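You operate a simulated robot arm through the tools that you are given. There is no shell and no other tool.

The job below is to be done with a simulated robot arm. You get a single attempt, and the scene is never put back.

Task
Sieve the dust out of the melon sweets, then open the dust drawer.
Fine: in the square sieve, clear lid on while it runs; switch off before opening; the white tub goes back. Set down upright: what you pick out.
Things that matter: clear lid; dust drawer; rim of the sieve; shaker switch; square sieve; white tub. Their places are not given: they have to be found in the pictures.

Only the result counts: the job must be done as asked and must still hold three seconds after the hand-in. Knocking over, shifting, dropping, spilling or breaking anything else fails it. A push-on lid holds only when it is set on centred and level and pressed home; a screw cap is set on level and turned clockwise until tight.

Robot
A 6-joint arm with a two-finger parallel gripper, fixed in place. Base frame: the origin is at the foot of the arm, x ahead of it, y to its left, z up; the work surface is at about z = 840. Units: mm, degrees, N and s.
With the tool pointing down near the work surface it reaches from about 260 to 680 mm from the base axis. Its first joint turns from -66.0 to 66.0 degrees. Payload 2.9 kg.
The TCP is the grasp point between the finger pads, 30 mm short of the fingertips. In the tool frame z runs along the fingers and y along their closing line. The gripper opens to 110 mm. The fingers are 20 mm wide and 10 mm thick; the gripper's body (48 by 112 mm) begins 55 mm behind the TCP.
Orientation is told as [roll, pitch, yaw] about the base's x, y, z axes, in that order, counted from this pose: with the fingers straight down and closing along the base's y, the tool's x points along the base's -x, its y along +y and its z along -z.

Tools
- The arm moves only by the tool send_rows. Its argument "rows" is a list of rows, each an object of numbers (a shift or turn left out is 0, a gripper value left out holds the last): "x", "y", "z": the shift along the tool's x, y, z in units of 20 mm (1.0 is 20 mm); "ax", "ay", "az": the turn, a rotation vector about the tool's x, y, z in units of 6 degrees (1.0 is 6 degrees); "gripper": the closure, from 0 (fully open) to 1 (shut). In form: [{"x": .., "y": .., "z": .., "ax": .., "ay": .., "az": .., "gripper": ..}, ...]. A call has 1 to 20 rows; each row shifts and turns the commanded pose from where the row before left it, along the tool's axes as they then stand. A call with a number of a shift or a turn outside -1 to 1 is refused whole. Rows are played at 5 a second. More than 50 mm and 8.6 degrees between two rows, or a gripper value outside its range, and nothing of the call is played. Where a pose cannot be reached the arm comes as near as it can. A force on the tool above 70 N (or 10 N above the force at the start of the call, whichever is more), or a blocked arm, ends the call early, and 0.2 s more pass. The fingers move at their own pace (about 108 mm/s each) and stop on an object; they squeeze with about 30 N. The grip force told is the motor's: it shows also when the fingers shut on nothing. Time passes only in rows, and 0.2 s behind the last, so rows that do not move let the fingers close. The reply holds the time, the measured pose of the TCP, the force on the tool along the base axes, the opening and the grip force, in the units named above and with some noise, with the torque about the TCP (base axes, N m) and any sound that the robot's microphone picked up, and new pictures: "pictures" is both (left out), scene, wrist or none.
- Cameras (640 x 400 px; columns grow to the right, rows downward): "scene" is fixed at [58.2, 418, 1393.8]; the picture's right is [-0.90, -0.43, 0.00], its down [-0.21, 0.44, -0.87] and it looks along [0.38, -0.79, -0.49] (base axes); focal length 296 px, centre (320, 200). "wrist" rides on the gripper at [72, 17, -103] in the tool frame; the picture's right is [-0.23, 0.97, 0.00], its down [-0.76, -0.18, -0.62] and it looks along [-0.61, -0.14, 0.78] (tool axes); focal length 222 px, centre (320, 200).
- pixel_to_xyz(camera, pixels): there is no depth. For up to 12 entries [column, row, z] of the newest picture of that camera ("zoom" is the newest enlarged one), the place [x, y] in the base frame at which the ray of that pixel passes the height z, good to about 3 mm. The clock stands still meanwhile.
- zoom(camera, box): a new picture of the part [left, top, right, bottom] of that camera's present view, enlarged. The clock stands still meanwhile.
- sign_off(): hands the job in; it is judged then, once.

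Open the gripper and draw the arm clear of the work before you hand the job in, unless the task says otherwise.

The tools are called as a command line: name --argument value ..., lists and objects as JSON in quotes. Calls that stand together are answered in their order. send_rows: Moves the arm, as the interface text tells. Its arguments: {"type":"object","properties":{"rows":{"type":"array","items":{"type":"object","properties":{"x":{"type":"number"},"y":{"type":"number"},"z":{"type":"number"},"ax":{"type":"number"},"ay":{"type":"number"},"az":{"type":"number"},"gripper":{"type":"number"}}}},"pictures":{"type":"string","enum":["both","scene","wrist","none"]}},"required":["rows"]} The other tools are called the same way: pixel_to_xyz (camera, pixels) gives the place at which the rays of pixels pass given heights; zoom (camera, box) takes an enlarged picture of a part of a camera's view; sign_off () hands the job in.

At the start:

```text
time_s: 0.0
position: [377.9, -83.5, 1263.4]
ee_rot: [0.0, 0.0, 0.0]
force: [-0.5, 0.3, -0.5]
moment: [0.03, 0.0, 0.0]
opening: 110.2
grasp_force: 0.1
```

scene: 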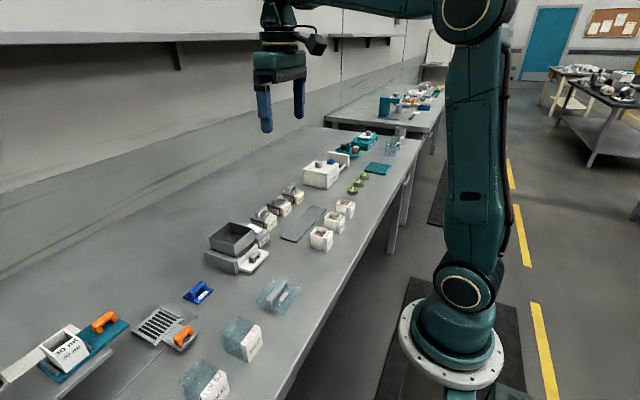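
wrist: 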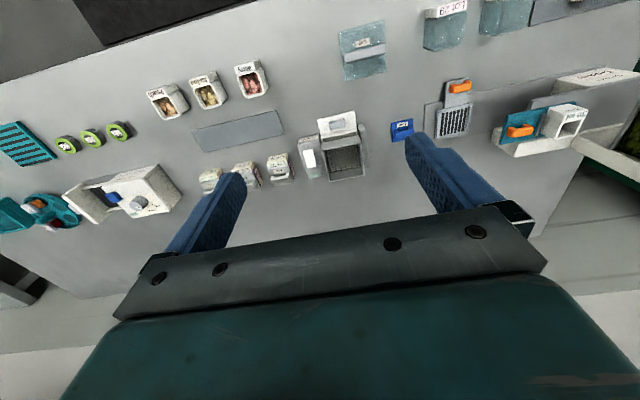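

The pictures show a bench with a square sieve (scene ~(232,240)), tubs, a clear lid (~(278,293)) and others. I zoom in to identify each one.

zoom --camera "scene" --box '[180, 170, 360, 320]'

zoom --camera "wrist" --box '[130, 40, 400, 200]'

zoom --camera "scene" --box '[0, 260, 300, 400]'

zoom --camera "wrist" --box '[320, 0, 640, 190]'

zoom --camera "scene" --box '[290, 120, 430, 210]'

```text
2.67 times, centred on (270, 245) of scene
```

zoom: 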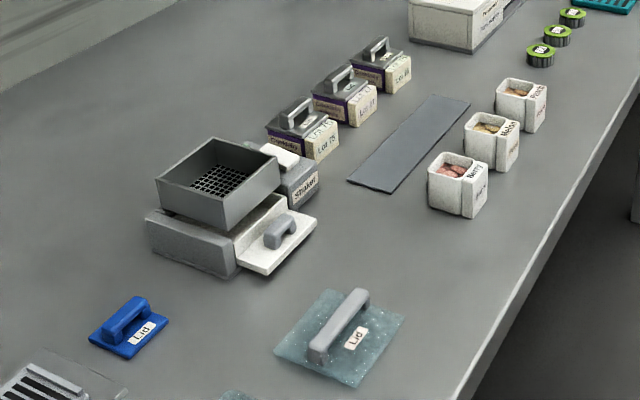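

```text
2.37 times, centred on (265, 120) of wrist
```

zoom: 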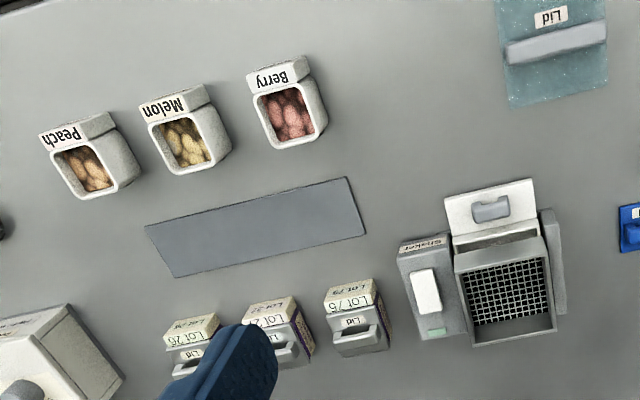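

```text
2.13 times, centred on (150, 330) of scene
```

zoom: 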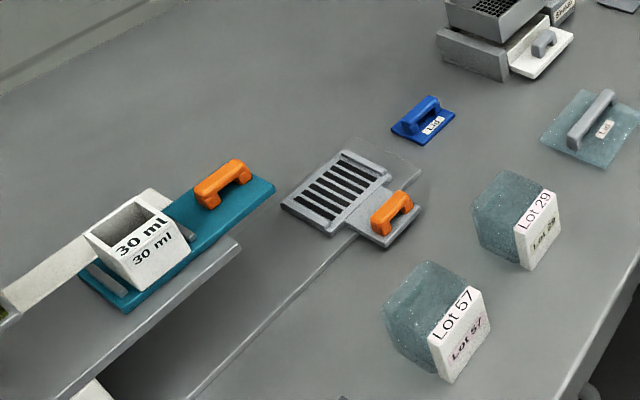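

```text
2.00 times, centred on (480, 95) of wrist
```

zoom: 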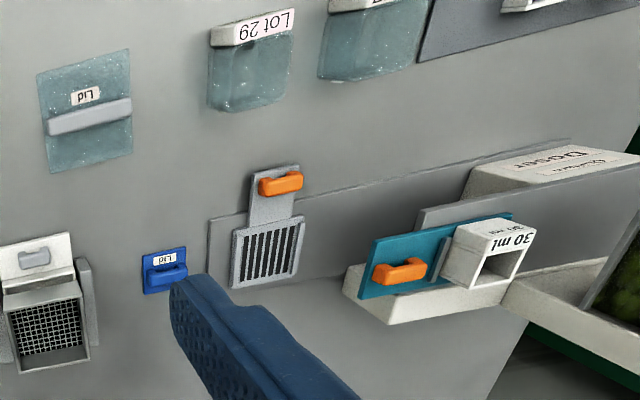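

```text
4.44 times, centred on (360, 165) of scene
```

zoom: 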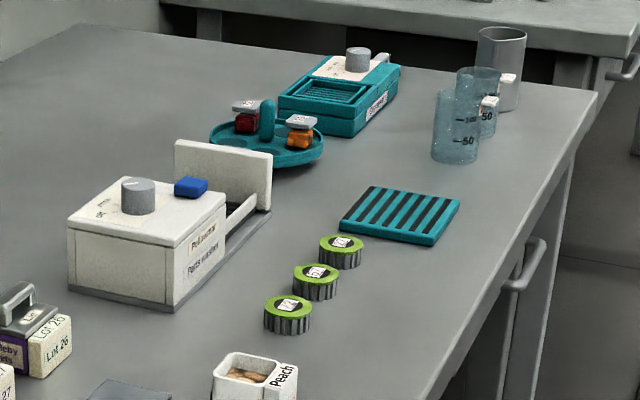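

I see the melon tub in the middle of the three white tubs (wrist ~(208,92)), the sieve on its shaker (wrist ~(342,157)), the shaker switch, the white drawer, and the large clear lid (wrist ~(362,50)). I get coarse places of these first.

pixel_to_xyz --camera "wrist" --pixels '[[203, 79, 890], [215, 100, 890], [208, 92, 890], [166, 102, 890], [252, 78, 890], [345, 155, 900], [310, 158, 900], [336, 123, 870], [363, 52, 860], [237, 132, 840], [275, 165, 890], [402, 130, 850]]'

pixel_to_xyz --camera "scene" --pixels '[[334, 217, 890], [334, 232, 840], [320, 248, 840], [346, 216, 840], [232, 233, 930], [256, 229, 900], [253, 258, 870], [278, 295, 850], [278, 290, 870]]'

```text
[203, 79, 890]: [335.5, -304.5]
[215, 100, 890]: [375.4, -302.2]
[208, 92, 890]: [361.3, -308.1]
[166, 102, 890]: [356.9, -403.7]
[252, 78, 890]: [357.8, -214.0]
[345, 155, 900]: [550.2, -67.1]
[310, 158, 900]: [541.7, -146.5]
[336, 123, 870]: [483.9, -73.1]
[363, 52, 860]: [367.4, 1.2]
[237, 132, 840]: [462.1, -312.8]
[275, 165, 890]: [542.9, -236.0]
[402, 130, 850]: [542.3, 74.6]
```

```text
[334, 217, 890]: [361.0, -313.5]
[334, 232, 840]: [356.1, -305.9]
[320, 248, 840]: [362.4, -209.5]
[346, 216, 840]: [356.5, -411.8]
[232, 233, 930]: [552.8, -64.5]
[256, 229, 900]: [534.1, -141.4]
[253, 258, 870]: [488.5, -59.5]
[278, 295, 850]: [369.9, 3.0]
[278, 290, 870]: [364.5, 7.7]
```

Locations agree between the cameras: melon tub near (360,-307), sieve near (551,-66), lid near (367,3). I move the wrist camera for a closer look at the tubs.

send_rows --rows '[{"x": 0.514, "y": -0.92, "z": 0.968, "gripper": 0}, {"x": 0.514, "y": -0.92, "z": 0.968}, {"x": 0.514, "y": -0.92, "z": 0.968}, {"x": 0.514, "y": -0.92, "z": 0.968}, {"x": 0.514, "y": -0.92, "z": 0.968}, {"x": 0.514, "y": -0.92, "z": 0.968}, {"x": 0.514, "y": -0.92, "z": 0.968}, {"x": 0.514, "y": -0.92, "z": 0.968}, {"x": 0.514, "y": -0.92, "z": 0.968}, {"x": 0.514, "y": -0.92, "z": 0.968}, {"x": 0.514, "y": -0.92, "z": 0.968}]'

```text
time_s: 2.4
position: [264.5, -287.7, 1051.6]
ee_rot: [0.2, 0.1, 0.0]
force: [-0.4, -0.4, 0.4]
moment: [0.03, 0.01, -0.03]
opening: 109.9
grasp_force: 0.1
```

scene: 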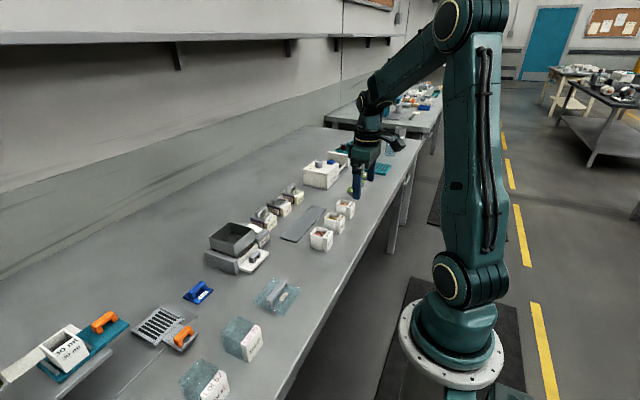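
wrist: 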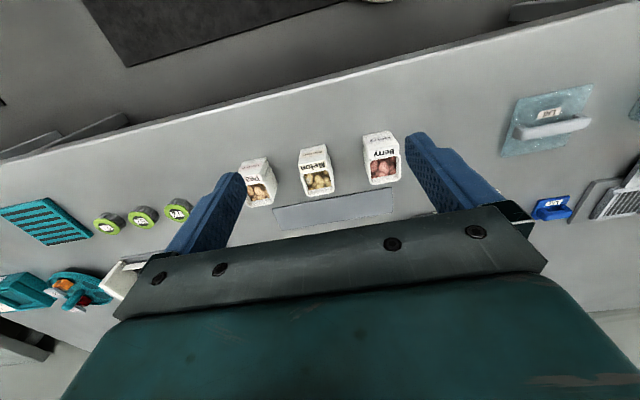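

zoom --camera "wrist" --box '[240, 115, 400, 215]'

zoom --camera "scene" --box '[290, 190, 370, 260]'

zoom --camera "scene" --box '[190, 210, 290, 285]'

```text
4.00 times, centred on (320, 165) of wrist
```

zoom: 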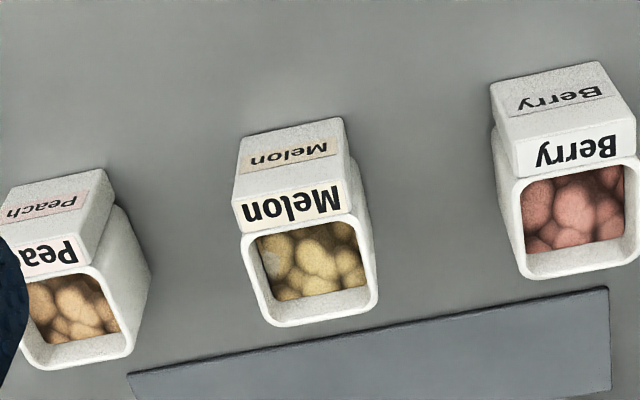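

```text
5.71 times, centred on (330, 225) of scene
```

zoom: 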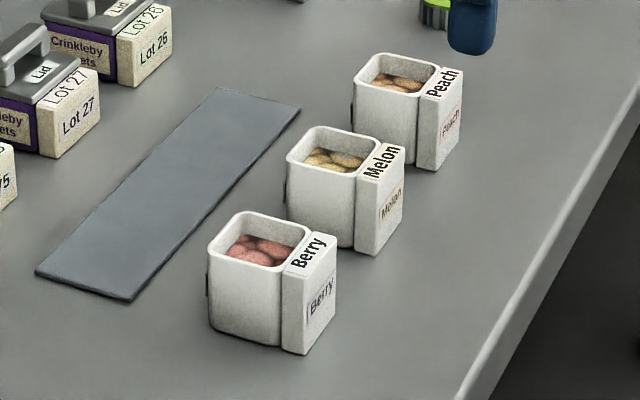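

```text
5.33 times, centred on (240, 248) of scene
```

zoom: 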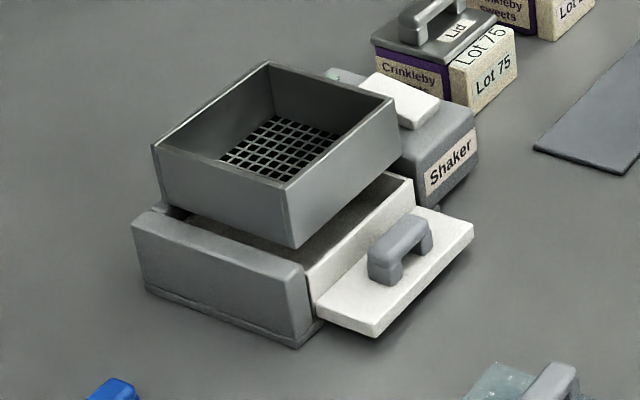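

The scene zoom shows the drawer's front with a grey pull (zoom ~(400,250)) and the white switch paddle (zoom ~(400,100)). I read out rim corners of the sieve and the melon tub at candidate heights.

pixel_to_xyz --camera "zoom" --pixels '[[268, 62, 940], [153, 147, 940], [285, 188, 940], [397, 100, 940], [297, 247, 900], [297, 347, 840], [377, 337, 850], [472, 225, 850], [400, 235, 880], [400, 95, 905], [377, 337, 860], [145, 290, 840]]'

pixel_to_xyz --camera "wrist" --pixels '[[304.5, 196.5, 890], [334.5, 191.25, 890], [300.5, 174, 890], [329, 168, 890], [298.5, 166, 890], [304.5, 196.5, 900], [300, 147, 840], [325.5, 144.5, 840]]'

```text
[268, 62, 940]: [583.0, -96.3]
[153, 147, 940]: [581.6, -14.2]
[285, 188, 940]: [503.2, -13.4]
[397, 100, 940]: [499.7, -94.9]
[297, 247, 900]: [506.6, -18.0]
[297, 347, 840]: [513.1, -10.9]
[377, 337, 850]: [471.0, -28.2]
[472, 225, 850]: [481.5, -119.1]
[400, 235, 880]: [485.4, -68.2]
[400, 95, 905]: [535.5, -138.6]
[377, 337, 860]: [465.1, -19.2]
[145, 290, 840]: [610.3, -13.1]
```

```text
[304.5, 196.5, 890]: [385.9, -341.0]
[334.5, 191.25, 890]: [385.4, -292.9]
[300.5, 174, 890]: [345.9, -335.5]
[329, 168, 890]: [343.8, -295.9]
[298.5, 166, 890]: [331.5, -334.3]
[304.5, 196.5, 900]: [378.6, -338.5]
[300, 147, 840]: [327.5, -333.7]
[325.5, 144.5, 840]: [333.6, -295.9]
```

The tub is about 48 mm wide, opening up, label block on its near side. I move the wrist camera over to the sieve and lid for precise measurement.

send_rows --rows '[{"x": -0.68, "y": 0.984}, {"x": -0.68, "y": 0.984}, {"x": -0.68, "y": 0.984}, {"x": -0.68, "y": 0.984}, {"x": -0.68, "y": 0.984}, {"x": -0.68, "y": 0.984}, {"x": -0.68, "y": 0.984}, {"x": -0.68, "y": 0.984}, {"x": -0.68, "y": 0.984}, {"x": -0.68, "y": 0.984}, {"x": -0.68, "y": 0.984}, {"x": -0.68, "y": 0.984}, {"x": -0.68, "y": 0.984}, {}]'

zoom --camera "wrist" --box '[240, 100, 400, 200]'

```text
time_s: 5.4
position: [442.8, -29.8, 1051.0]
ee_rot: [0.0, 0.1, 0.0]
force: [0.0, 0.3, 0.5]
moment: [0.05, 0.0, 0.02]
opening: 109.9
grasp_force: 0.0
```

scene: 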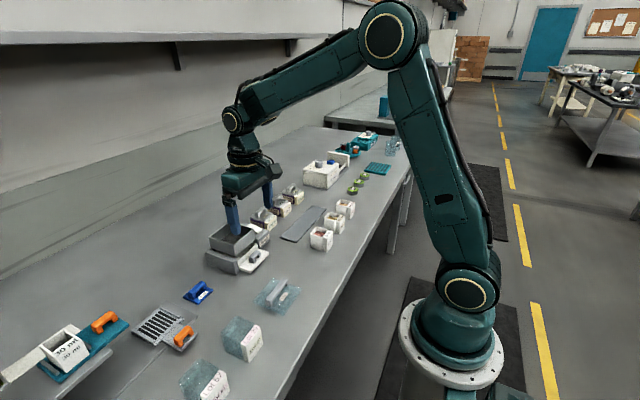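
wrist: 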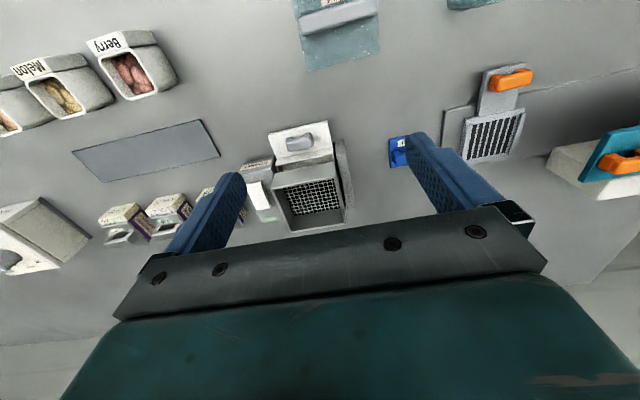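

```text
4.00 times, centred on (320, 150) of wrist
```

zoom: 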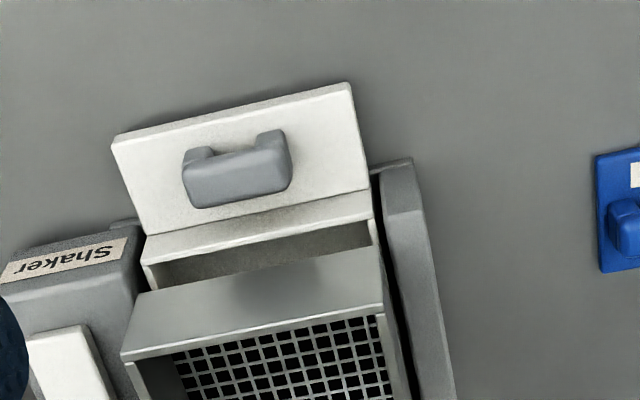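

pixel_to_xyz --camera "zoom" --pixels '[[121, 362, 930], [121, 362, 940], [121, 362, 950], [382, 315, 930], [382, 315, 940], [382, 315, 950], [112, 138, 850], [112, 138, 860], [350, 84, 850], [238, 160, 880], [118, 230, 890], [413, 160, 870]]'

zoom --camera "scene" --box '[190, 210, 290, 285]'

zoom --camera "scene" --box '[240, 265, 320, 325]'

zoom --camera "wrist" --box '[230, 140, 370, 240]'

```text
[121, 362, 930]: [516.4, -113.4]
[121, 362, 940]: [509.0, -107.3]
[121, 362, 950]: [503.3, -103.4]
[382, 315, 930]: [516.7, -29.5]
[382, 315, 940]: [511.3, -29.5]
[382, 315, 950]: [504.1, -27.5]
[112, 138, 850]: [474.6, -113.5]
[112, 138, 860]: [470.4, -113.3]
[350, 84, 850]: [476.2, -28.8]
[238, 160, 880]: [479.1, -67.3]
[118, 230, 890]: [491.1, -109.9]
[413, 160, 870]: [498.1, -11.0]
```

```text
5.33 times, centred on (240, 248) of scene
```

zoom: 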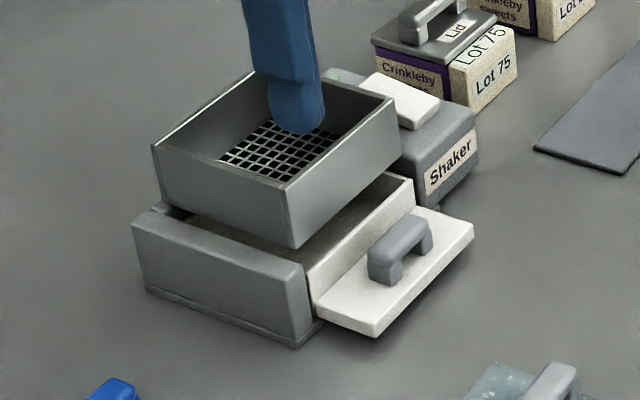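

```text
6.67 times, centred on (280, 295) of scene
```

zoom: 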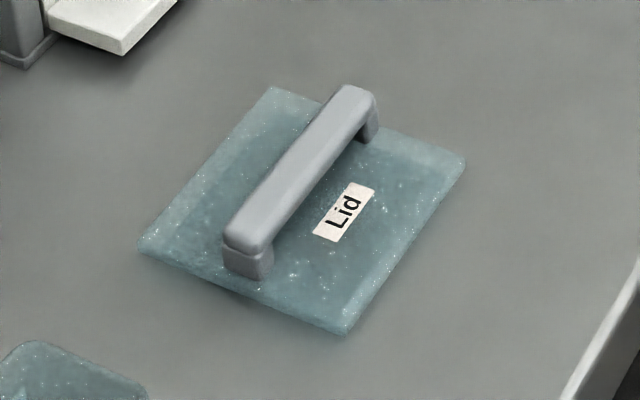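

```text
4.00 times, centred on (300, 190) of wrist
```

zoom: 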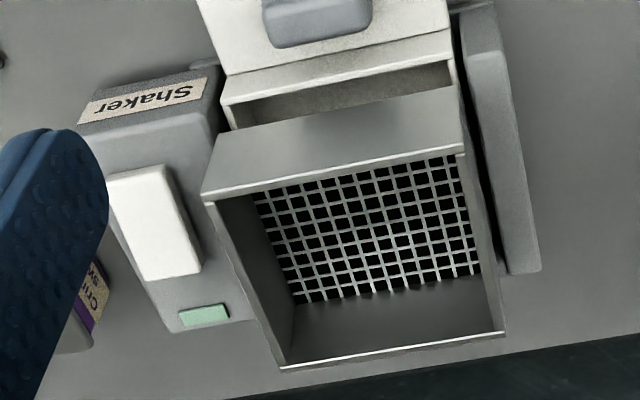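

Cross-checking the two cameras gives rim height ≈ 926 and the sieve spanning x≈516–599, y≈-112…-28. I verify at that height and measure the lid corners and switch.

pixel_to_xyz --camera "zoom" --pixels '[[203, 205, 926], [463, 150, 926], [283, 368, 926], [505, 330, 926], [107, 178, 900], [163, 166, 900], [202, 270, 900], [145, 282, 900], [205, 315, 890], [80, 122, 880], [205, 70, 890]]'

pixel_to_xyz --camera "scene" --pixels '[[272.8, 278.2, 845], [301.75, 289.5, 845], [283.75, 315.25, 845], [252.7, 302.5, 845], [285.25, 278.5, 870], [269, 301.75, 870], [260, 224, 905], [253, 229.5, 905], [271.5, 229.5, 905], [267, 234, 905], [252, 223, 890]]'

zoom --camera "wrist" --box '[270, 0, 400, 80]'

```text
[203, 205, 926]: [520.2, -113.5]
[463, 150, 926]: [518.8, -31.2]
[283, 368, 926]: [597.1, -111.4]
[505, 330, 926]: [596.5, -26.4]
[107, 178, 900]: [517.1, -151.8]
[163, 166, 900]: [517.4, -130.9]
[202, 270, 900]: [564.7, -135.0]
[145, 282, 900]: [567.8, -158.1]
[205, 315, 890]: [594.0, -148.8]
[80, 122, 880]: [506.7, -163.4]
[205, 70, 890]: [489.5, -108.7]
```

```text
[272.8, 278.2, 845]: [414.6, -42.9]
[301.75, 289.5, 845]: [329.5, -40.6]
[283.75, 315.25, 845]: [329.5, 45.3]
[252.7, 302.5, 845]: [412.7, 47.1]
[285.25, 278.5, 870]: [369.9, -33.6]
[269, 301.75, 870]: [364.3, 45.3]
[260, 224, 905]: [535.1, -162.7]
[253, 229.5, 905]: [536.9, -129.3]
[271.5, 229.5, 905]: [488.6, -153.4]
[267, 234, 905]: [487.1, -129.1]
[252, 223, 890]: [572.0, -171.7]
```

```text
4.92 times, centred on (335, 40) of wrist
```

zoom: 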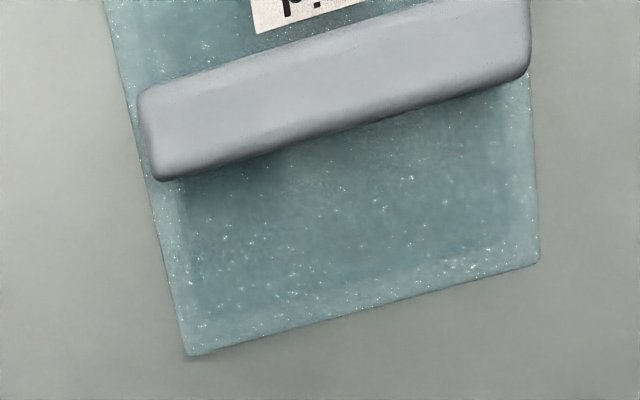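

pixel_to_xyz --camera "scene" --pixels '[[331.05, 212.2, 890], [324.4, 217.5, 890], [335.8, 220.6, 890], [344.4, 216.2, 890], [341, 222.5, 890], [340, 234.6, 840], [344.4, 228.9, 840], [335.25, 233.4, 840], [324.25, 228.9, 840]]'

pixel_to_xyz --camera "scene" --pixels '[[250.9, 224, 900], [247.5, 227, 900], [262.5, 230.2, 900], [256.9, 234.9, 900], [250.9, 224, 890], [256.9, 234.9, 890], [249, 255, 875], [260.5, 250, 875], [256, 254.3, 875], [260.5, 262, 850]]'

```text
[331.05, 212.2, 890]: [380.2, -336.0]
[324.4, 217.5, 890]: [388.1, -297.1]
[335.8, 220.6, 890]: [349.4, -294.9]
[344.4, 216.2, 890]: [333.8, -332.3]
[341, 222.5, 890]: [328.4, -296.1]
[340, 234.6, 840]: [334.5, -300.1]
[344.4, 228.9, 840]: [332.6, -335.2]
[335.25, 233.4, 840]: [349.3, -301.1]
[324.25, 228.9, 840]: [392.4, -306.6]
```

```text
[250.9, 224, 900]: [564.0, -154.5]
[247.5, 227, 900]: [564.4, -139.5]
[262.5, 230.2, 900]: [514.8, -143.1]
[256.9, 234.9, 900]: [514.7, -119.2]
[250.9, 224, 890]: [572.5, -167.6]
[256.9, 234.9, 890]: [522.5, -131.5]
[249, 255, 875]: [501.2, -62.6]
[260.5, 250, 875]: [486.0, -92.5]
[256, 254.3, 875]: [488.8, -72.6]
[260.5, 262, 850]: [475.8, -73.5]
```

Sieve centre ≈ (557,-70), rim z ≈ 926; switch ≈ (541,-144), top z ≈ 897; tub ≈ (369,-316), rim ≈ 888. Before grasping I rehearse the pouring pose (tool horizontal above the sieve, then rolled) with an empty gripper, high up.

send_rows --rows '[{"x": -0.871, "y": -0.3}, {"x": -0.871, "y": -0.3}, {"x": -0.871, "y": -0.3}, {"x": -0.871, "y": -0.3}, {"x": -0.871, "y": -0.3}, {"x": -0.871, "y": -0.3}, {"x": -0.871, "y": -0.3}, {"ay": -1}, {"ay": -1}, {"ay": -1}, {"ay": -1}, {"ay": -1}, {"ay": -1}, {"ay": -1}, {"ay": -1}, {"ay": -1}, {"ay": -1}, {"ay": -1}, {"ay": -1}, {"ay": -1}]'

send_rows --rows '[{"ay": -1}, {"ay": -1}, {}]'

```text
time_s: 9.6
position: [564.3, -72.3, 1051.0]
ee_rot: [-0.1, -78.1, 0.1]
force: [0.5, -0.3, 0.0]
moment: [-0.03, -0.01, 0.03]
opening: 110.2
grasp_force: 0.1
```

scene: 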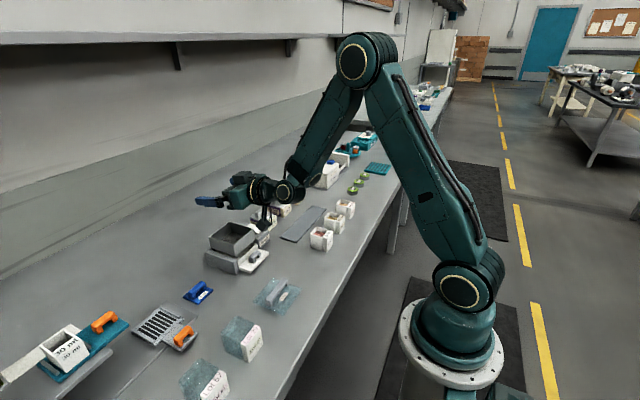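
wrist: 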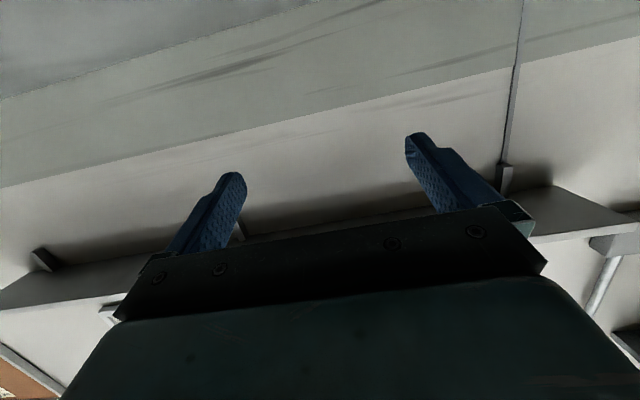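

```text
time_s: 10.4
position: [563.8, -72.3, 1050.2]
ee_rot: [-166.0, -89.9, 166.1]
force: [-0.1, -0.1, 0.4]
moment: [0.02, -0.02, 0.01]
opening: 110.1
grasp_force: 0.0
```

scene: 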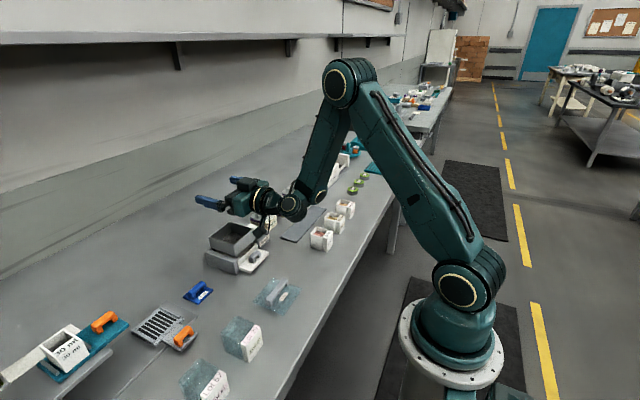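
wrist: 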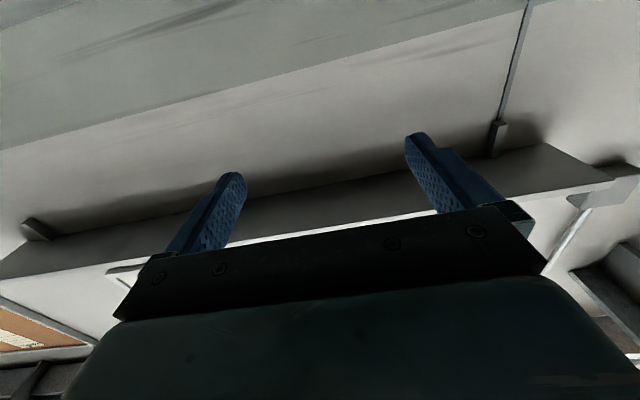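

The horizontal pose is reachable. I now rehearse lowering to pouring height and the roll.

send_rows --rows '[{"x": 0.9}, {"x": 0.9}, {"x": 0.9}, {"az": 1}, {"az": 1}, {"az": 1}, {"az": 1}, {"az": 1}, {"az": 1}, {"az": 1}, {"az": 1}, {"az": 1}, {"az": 1}, {"az": 1}, {"az": 1}, {"az": 1}, {"az": 1}, {"az": 1}, {"az": 1}, {"az": 1}]' --pictures "none"

send_rows --rows '[{"az": 1}, {"az": 1}, {"az": 1}, {"az": 1}, {"az": 1}, {"az": 1}, {}]'

```text
time_s: 14.6
position: [563.6, -71.6, 998.7]
ee_rot: [90.0, 12.1, -89.9]
force: [0.2, -0.6, -0.5]
moment: [-0.02, -0.01, -0.02]
opening: 109.9
grasp_force: 0.1
```

```text
time_s: 16.2
position: [563.8, -72.7, 997.6]
ee_rot: [90.0, 48.2, -90.0]
force: [0.0, -0.5, -0.8]
moment: [0.05, -0.02, -0.01]
opening: 110.1
grasp_force: 0.1
```

scene: 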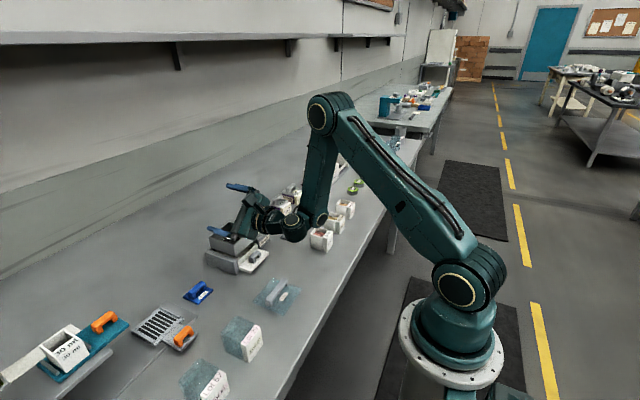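
wrist: 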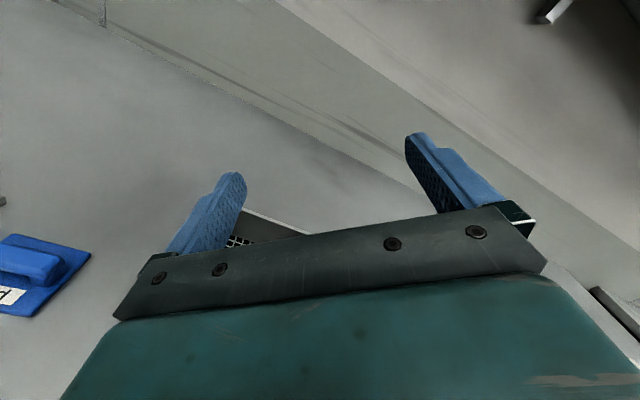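

The roll to ~138° works at z≈998 with no contact. I undo the roll, raise, and pitch back to 45° for the tub grasp.

send_rows --rows '[{"az": -1}, {"az": -1}, {"az": -1}, {"az": -1}, {"az": -1}, {"az": -1}, {"az": -1}, {"az": -1}, {"az": -1}, {"az": -1}, {"az": -1}, {"az": -1}, {"az": -1}, {"az": -1}, {"az": -1}, {"az": -1}, {"az": -1}, {"az": -1}, {"az": -1}, {"az": -1}]' --pictures "none"

send_rows --rows '[{"az": -1}, {"az": -1}, {"az": -1}, {"x": -0.9}, {"x": -0.9}, {"x": -0.9}, {"ay": 1}, {"ay": 1}, {"ay": 1}, {"ay": 1}, {"ay": 1}, {"ay": 1}, {"ay": 1}, {"ay": 0.5}, {}]' --pictures "none"

send_rows --rows '[{"x": 0.941, "y": -0.938, "z": -0.446, "gripper": 0.15}, {"x": 0.941, "y": -0.938, "z": -0.446}, {"x": 0.941, "y": -0.938, "z": -0.446}, {"x": 0.941, "y": -0.938, "z": -0.446}, {"x": 0.941, "y": -0.938, "z": -0.446}, {"x": 0.941, "y": -0.938, "z": -0.446}, {"x": 0.941, "y": -0.938, "z": -0.446}, {"x": 0.941, "y": -0.938, "z": -0.446}, {"x": 0.941, "y": -0.938, "z": -0.446}, {"x": 0.941, "y": -0.938, "z": -0.446}, {"x": 0.941, "y": -0.938, "z": -0.446}, {"x": 0.941, "y": -0.938, "z": -0.446}, {"x": 0.941, "y": -0.938, "z": -0.446}, {}]'

```text
time_s: 20.4
position: [563.1, -72.1, 996.6]
ee_rot: [90.0, -72.1, -90.0]
force: [0.3, -0.6, 0.2]
moment: [0.01, -0.05, 0.03]
opening: 110.0
grasp_force: 0.1
```

```text
time_s: 23.6
position: [563.3, -71.4, 1051.9]
ee_rot: [0.0, -45.1, 0.1]
force: [-0.5, -0.2, 0.4]
moment: [0.02, -0.03, -0.03]
opening: 109.8
grasp_force: 0.0
```

```text
time_s: 26.6
position: [335.8, -304.6, 960.0]
ee_rot: [-0.1, -45.0, 0.2]
force: [-0.4, 0.1, -0.5]
moment: [0.01, 0.0, -0.04]
opening: 93.4
grasp_force: 0.1
out of reach, approached as far as the arm can: row 12, 13
```

scene: 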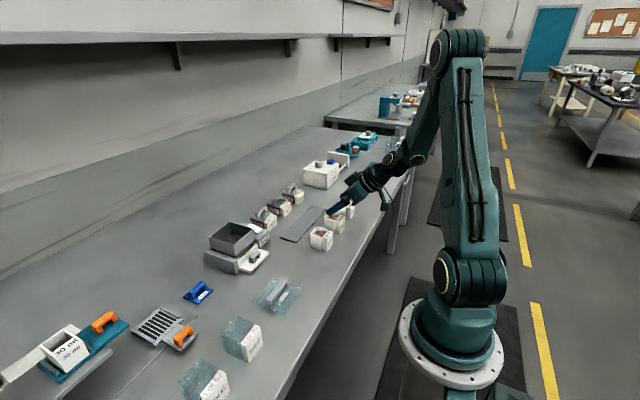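
wrist: 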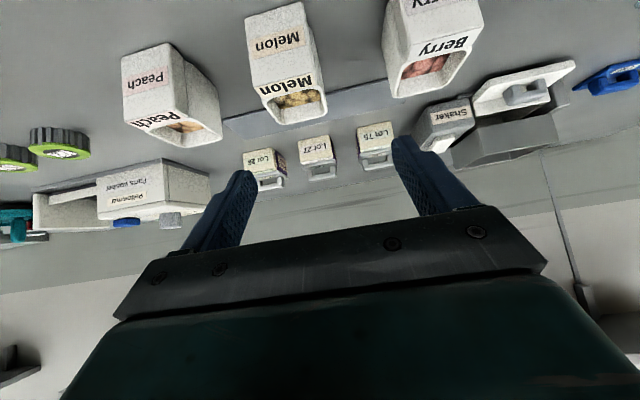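

The last rows were beyond reach (joint-1 limit), stopping at (336,-305,960). I step forward toward the spot above the melon tub and check where the commanded pose stands.

send_rows --rows '[{"x": -0.53, "y": -0.29, "z": 0.53, "gripper": 0.25}, {"x": -0.53, "y": -0.29, "z": 0.53}, {}]'

zoom --camera "wrist" --box '[180, 0, 440, 160]'

```text
time_s: 27.4
position: [364.2, -316.0, 958.8]
ee_rot: [0.0, -45.0, 0.1]
force: [-0.8, 0.1, -0.3]
moment: [-0.01, 0.01, -0.01]
opening: 82.4
grasp_force: 0.0
```

scene: 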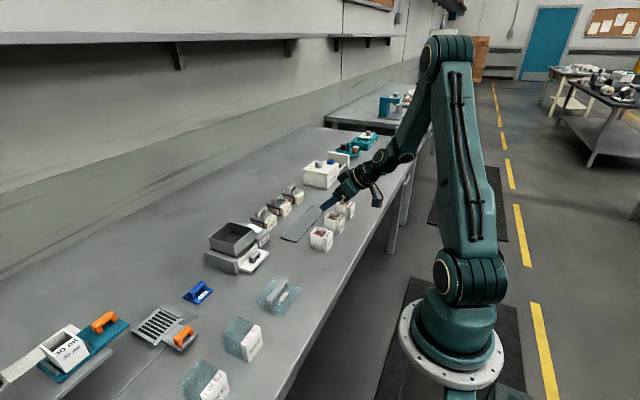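
wrist: 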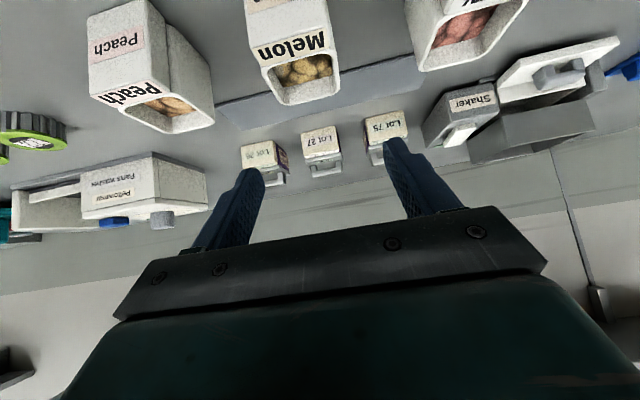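

```text
2.46 times, centred on (310, 80) of wrist
```

zoom: 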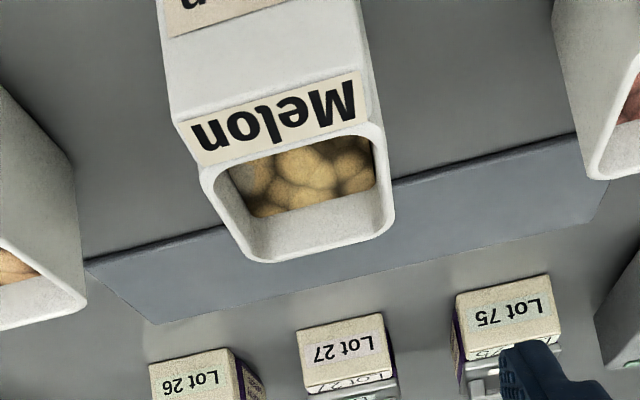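

The pose is right above the tub. I check its rim and centre from this nearer view before descending.

pixel_to_xyz --camera "zoom" --pixels '[[200, 175, 888], [388, 135, 888], [250, 260, 888], [394, 220, 888], [176, 128, 888], [358, 72, 888], [200, 175, 892], [394, 220, 892], [250, 260, 892]]'

pixel_to_xyz --camera "scene" --pixels '[[320, 248, 840]]'

```text
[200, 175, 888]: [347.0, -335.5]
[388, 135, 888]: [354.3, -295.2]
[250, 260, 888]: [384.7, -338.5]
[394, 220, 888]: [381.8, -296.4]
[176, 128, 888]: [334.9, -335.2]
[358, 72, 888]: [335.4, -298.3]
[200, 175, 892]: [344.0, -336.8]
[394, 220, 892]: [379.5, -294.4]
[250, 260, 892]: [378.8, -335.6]
```

```text
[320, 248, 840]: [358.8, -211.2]
```

Tub centre y ≈ -316.5 matches the TCP. I descend straight to z ≈ 874 with the fingers open on either side.

send_rows --rows '[{"x": 0.6, "z": 0.6}, {"x": 0.6, "z": 0.6}, {"x": 0.6, "z": 0.6}, {"x": 0.6, "z": 0.6}, {"x": 0.55, "z": 0.65}, {}]'

```text
time_s: 28.8
position: [364.1, -314.4, 876.1]
ee_rot: [-0.1, -45.0, 0.1]
force: [0.5, 0.4, -0.4]
moment: [0.0, -0.01, 0.0]
opening: 82.4
grasp_force: 0.1
```

scene: 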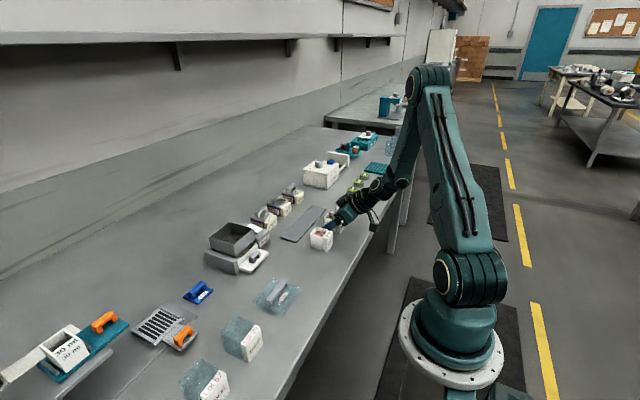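
wrist: 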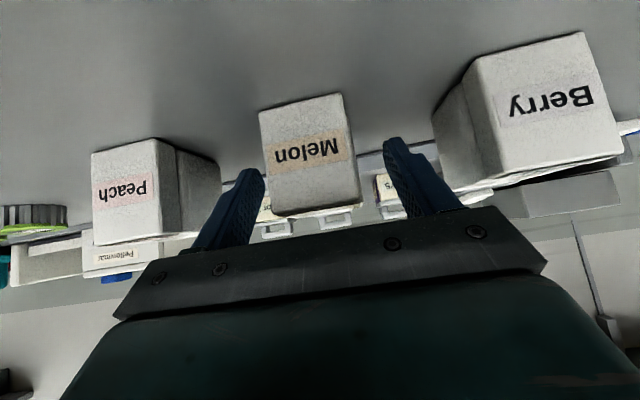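

The melon tub sits between the open fingers (wrist 260–360 between finger edges). I close on it.

send_rows --rows '[{"gripper": 0.55}, {"gripper": 0.65}, {"gripper": 1}, {}, {}]'

```text
time_s: 30.0
position: [364.3, -315.7, 877.3]
ee_rot: [0.1, -45.0, 0.1]
force: [-0.4, 0.0, 0.2]
moment: [-0.03, 0.04, 0.0]
opening: 43.4
grasp_force: 30.2
```

scene: 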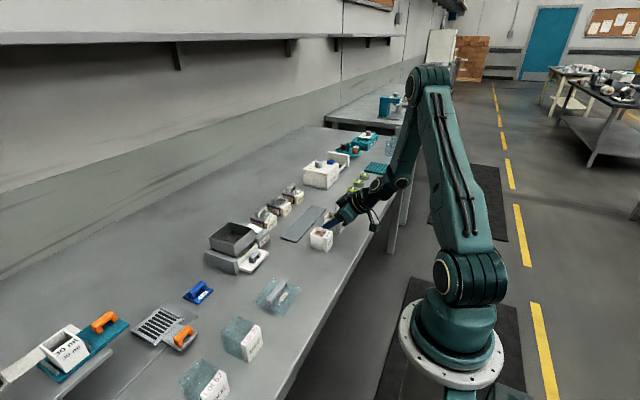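
wrist: 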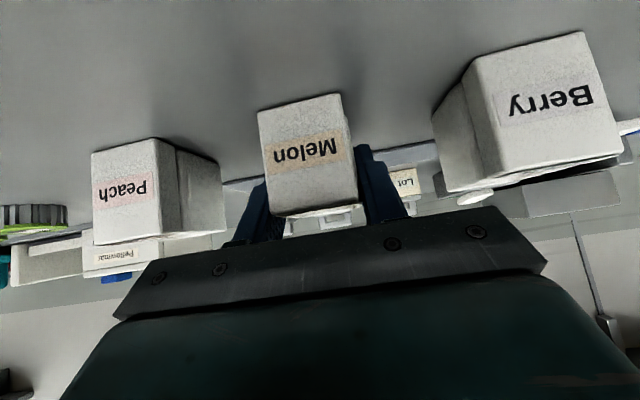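

Gripped at 43.4 mm. I lift straight up 160 mm, holding the tub level.

send_rows --rows '[{"x": -0.2, "z": -0.2}, {"x": -0.4, "z": -0.4}, {"x": -0.7, "z": -0.7}, {"x": -0.7, "z": -0.7}, {"x": -0.7, "z": -0.7}, {"x": -0.7, "z": -0.7}, {"x": -0.7, "z": -0.7}, {"x": -0.7, "z": -0.7}, {"x": -0.5, "z": -0.5}, {"x": -0.36, "z": -0.36}, {}]'

```text
time_s: 32.4
position: [363.3, -318.7, 1036.7]
ee_rot: [0.0, -45.0, 0.0]
force: [0.6, -0.4, -0.5]
moment: [0.01, -0.04, -0.01]
opening: 43.4
grasp_force: 30.0
```

scene: 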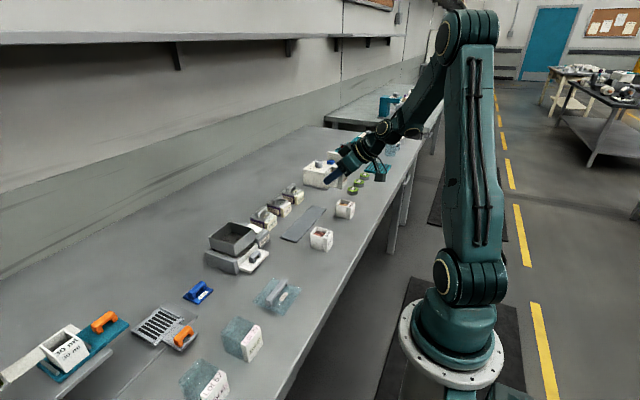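
wrist: 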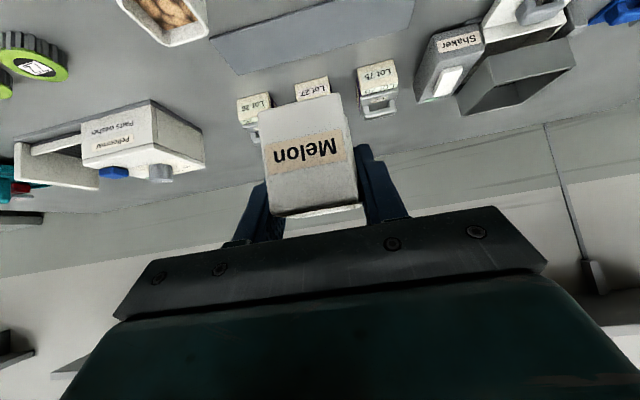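

The tub is lifted level. I carry it to above the sieve at the same height.

send_rows --rows '[{"x": -0.2, "z": 0.2, "y": 0.35}, {"x": -0.4, "z": 0.4, "y": 0.7}, {"x": -0.541, "z": 0.541, "y": 0.937}, {"x": -0.541, "z": 0.541, "y": 0.937}, {"x": -0.541, "z": 0.541, "y": 0.937}, {"x": -0.541, "z": 0.541, "y": 0.937}, {"x": -0.541, "z": 0.541, "y": 0.937}, {"x": -0.541, "z": 0.541, "y": 0.937}, {"x": -0.541, "z": 0.541, "y": 0.937}, {"x": -0.541, "z": 0.541, "y": 0.937}, {"x": -0.541, "z": 0.541, "y": 0.937}, {"x": -0.541, "z": 0.541, "y": 0.937}, {"x": -0.541, "z": 0.541, "y": 0.937}, {"x": -0.3, "z": 0.3, "y": 0.5}, {"x": -0.18, "z": 0.18, "y": 0.34}, {}]'

```text
time_s: 35.8
position: [560.8, -73.0, 1035.8]
ee_rot: [-0.1, -45.1, 0.1]
force: [0.1, 0.2, -0.5]
moment: [0.02, 0.02, -0.02]
opening: 43.7
grasp_force: 30.3
```

scene: 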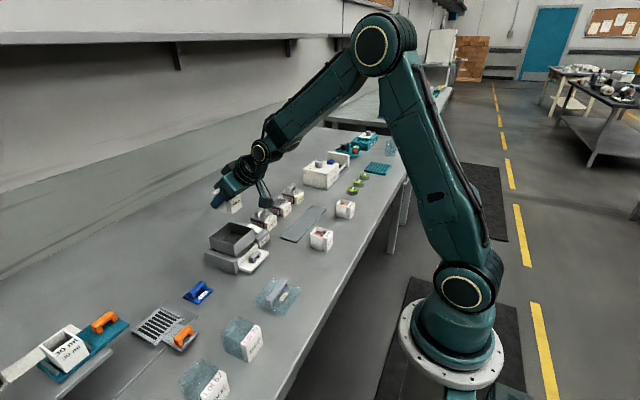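
wrist: 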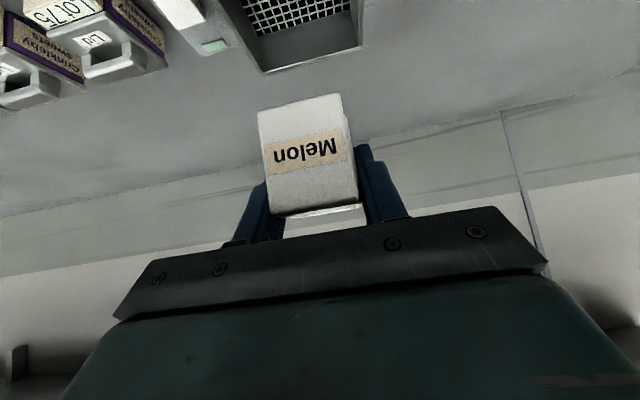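

The tub is over the sieve. I lower to z≈990, nudge to (566,-64) and roll 90° first, so that the sweets leave over the side lip inside the sieve.

send_rows --rows '[{"x": 0.5, "z": 0.6, "y": 0.2}, {"x": 0.5, "z": 0.6, "y": 0.2}, {"x": 0.5, "z": 0.6}, {}, {"az": 1}, {"az": 1}, {"az": 1}, {"az": 1}, {"az": 1}, {"az": 1}, {"az": 1}, {"az": 1}, {}]'

```text
time_s: 38.6
position: [566.7, -64.9, 989.9]
ee_rot: [36.5, -28.2, -57.5]
force: [0.9, -0.3, -1.2]
moment: [0.01, 0.03, -0.02]
opening: 43.5
grasp_force: 30.0
```

scene: 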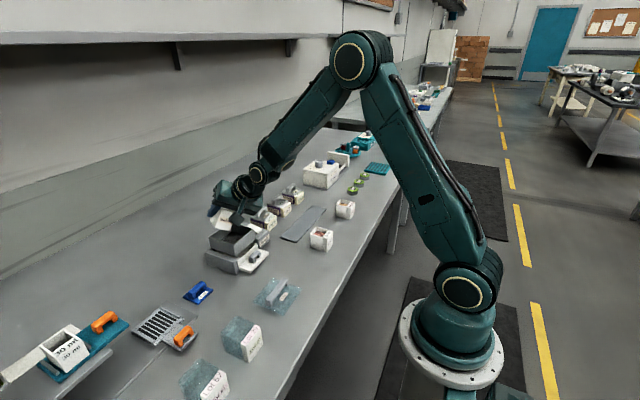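
wrist: 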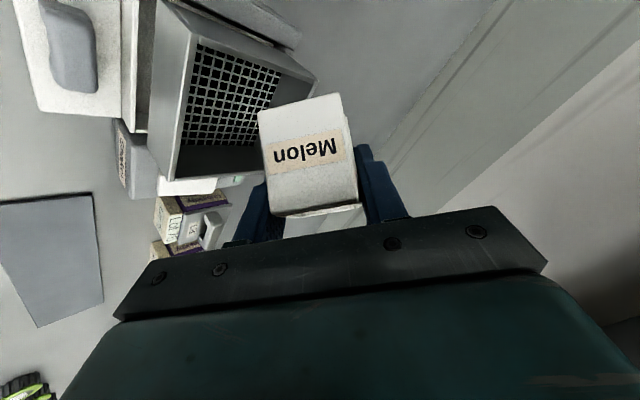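

Rolled 48° with nothing spilled; the tub is over the mesh. I continue to 90° and then bring the tool horizontal.

send_rows --rows '[{"az": 1}, {"az": 1}, {"az": 1}, {"az": 1}, {"az": 1}, {"az": 1}, {"az": 1}, {"ax": -1}, {"ax": -1}, {"ax": -1}, {}]'

zoom --camera "scene" --box '[180, 160, 300, 280]'

```text
time_s: 41.0
position: [568.2, -65.4, 987.9]
ee_rot: [63.1, -0.1, -90.0]
force: [0.8, 0.3, -0.7]
moment: [-0.04, -0.02, 0.01]
opening: 43.4
grasp_force: 30.3
```

scene: 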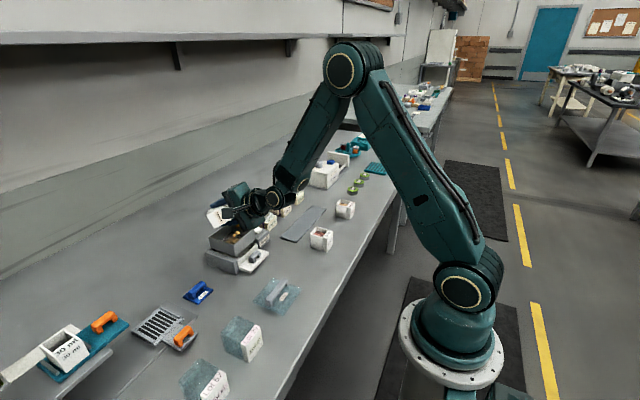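
wrist: 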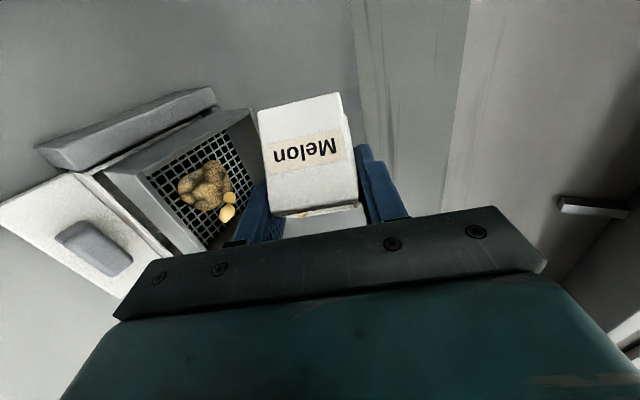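

```text
3.33 times, centred on (240, 220) of scene
```

zoom: 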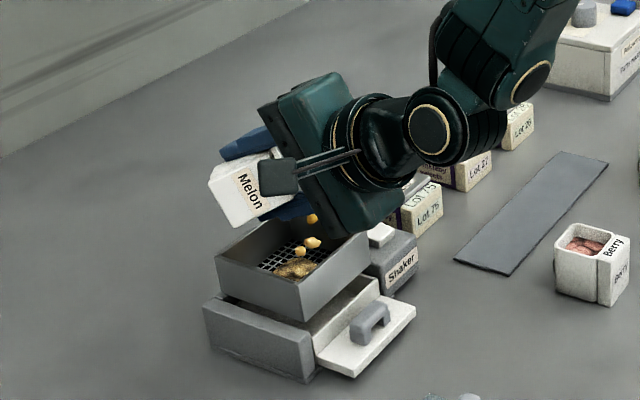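

The sweets are falling into the sieve (scene zoom ~(300,265)). I continue tilting to empty the tub completely.

send_rows --rows '[{}, {}, {"ax": -1}, {"ax": -1}, {"ax": -1}, {"ax": -1}, {"ax": -0.5}, {"az": 1}, {"az": 1}, {"az": 1}, {"az": 1}, {"az": 1}, {"az": 1}, {"az": 1}, {}, {}]'

zoom --camera "scene" --box '[180, 160, 300, 280]'

```text
time_s: 44.4
position: [568.1, -64.1, 988.7]
ee_rot: [90.0, 42.0, -90.0]
force: [-0.6, -0.3, -0.5]
moment: [0.01, 0.0, 0.02]
opening: 43.4
grasp_force: 29.6
```

scene: 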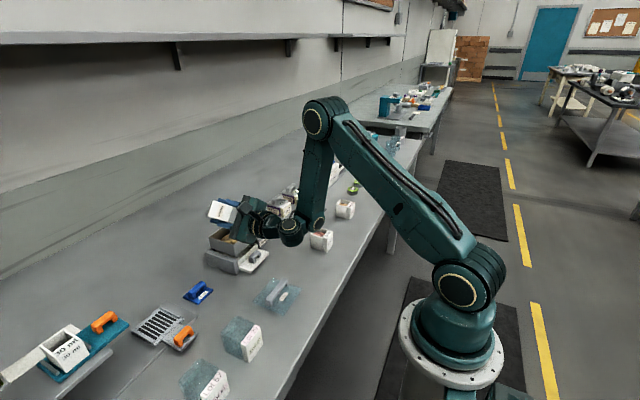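
wrist: 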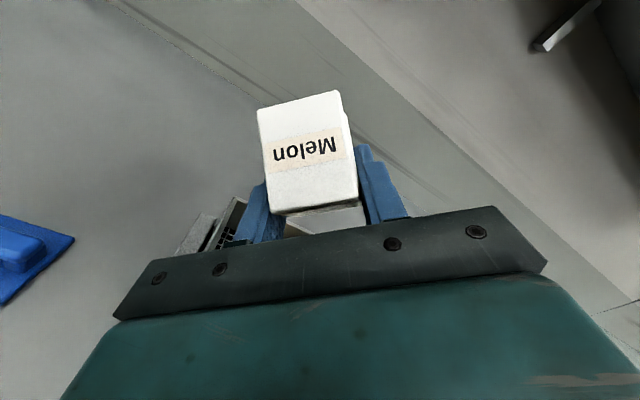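

```text
3.33 times, centred on (240, 220) of scene
```

zoom: 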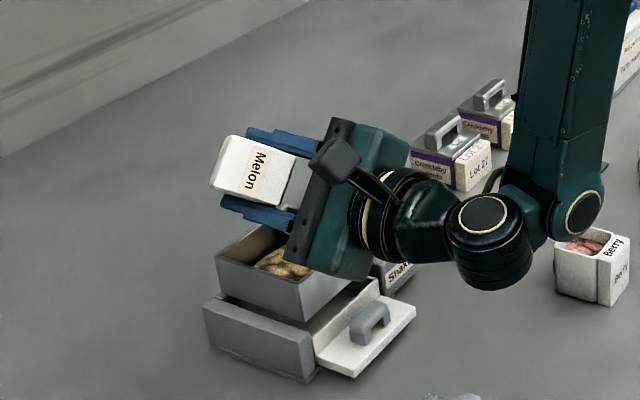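

The heap is in the sieve. I roll a bit further with a small wiggle to drop any left-overs and dust, then reverse.

send_rows --rows '[{"az": 1}, {"az": 1}, {"az": 1}, {}, {"az": -1}, {"az": 1}, {"az": -1}, {"az": 1}, {"az": -1}, {"az": 1}, {}, {}]'

zoom --camera "scene" --box '[180, 160, 300, 280]'

```text
time_s: 47.0
position: [566.8, -64.7, 988.0]
ee_rot: [90.0, 59.8, -90.1]
force: [-0.9, 0.3, -0.5]
moment: [-0.01, -0.05, 0.01]
opening: 43.2
grasp_force: 29.7
```

scene: 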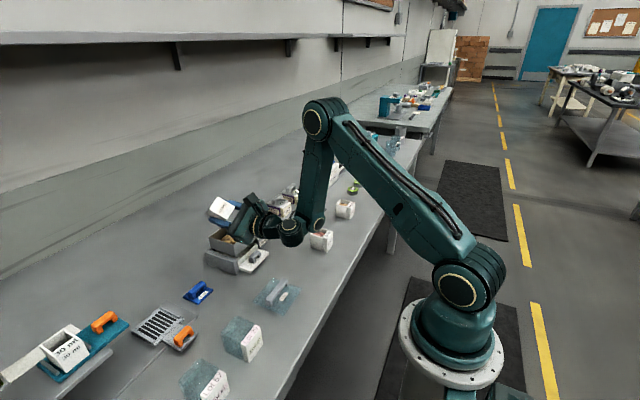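
wrist: 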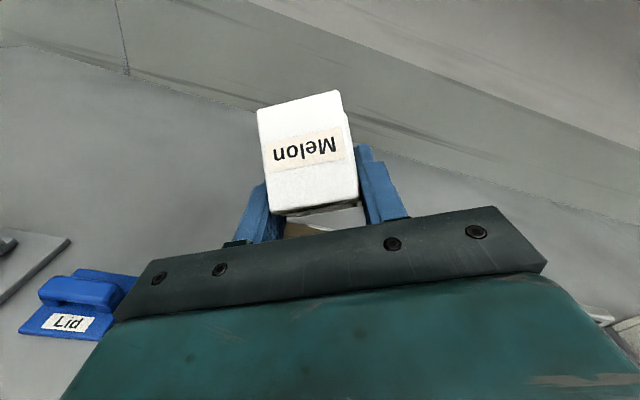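

```text
3.33 times, centred on (240, 220) of scene
```

zoom: 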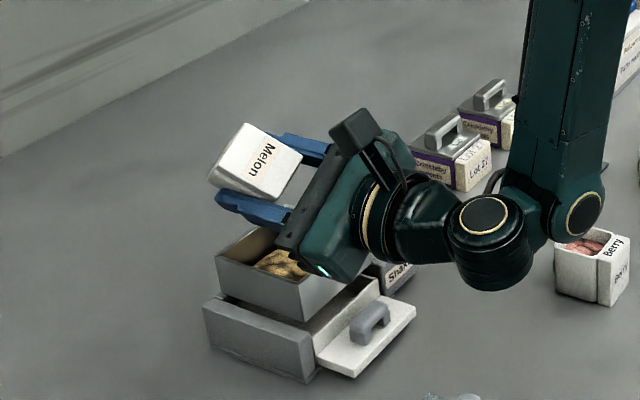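

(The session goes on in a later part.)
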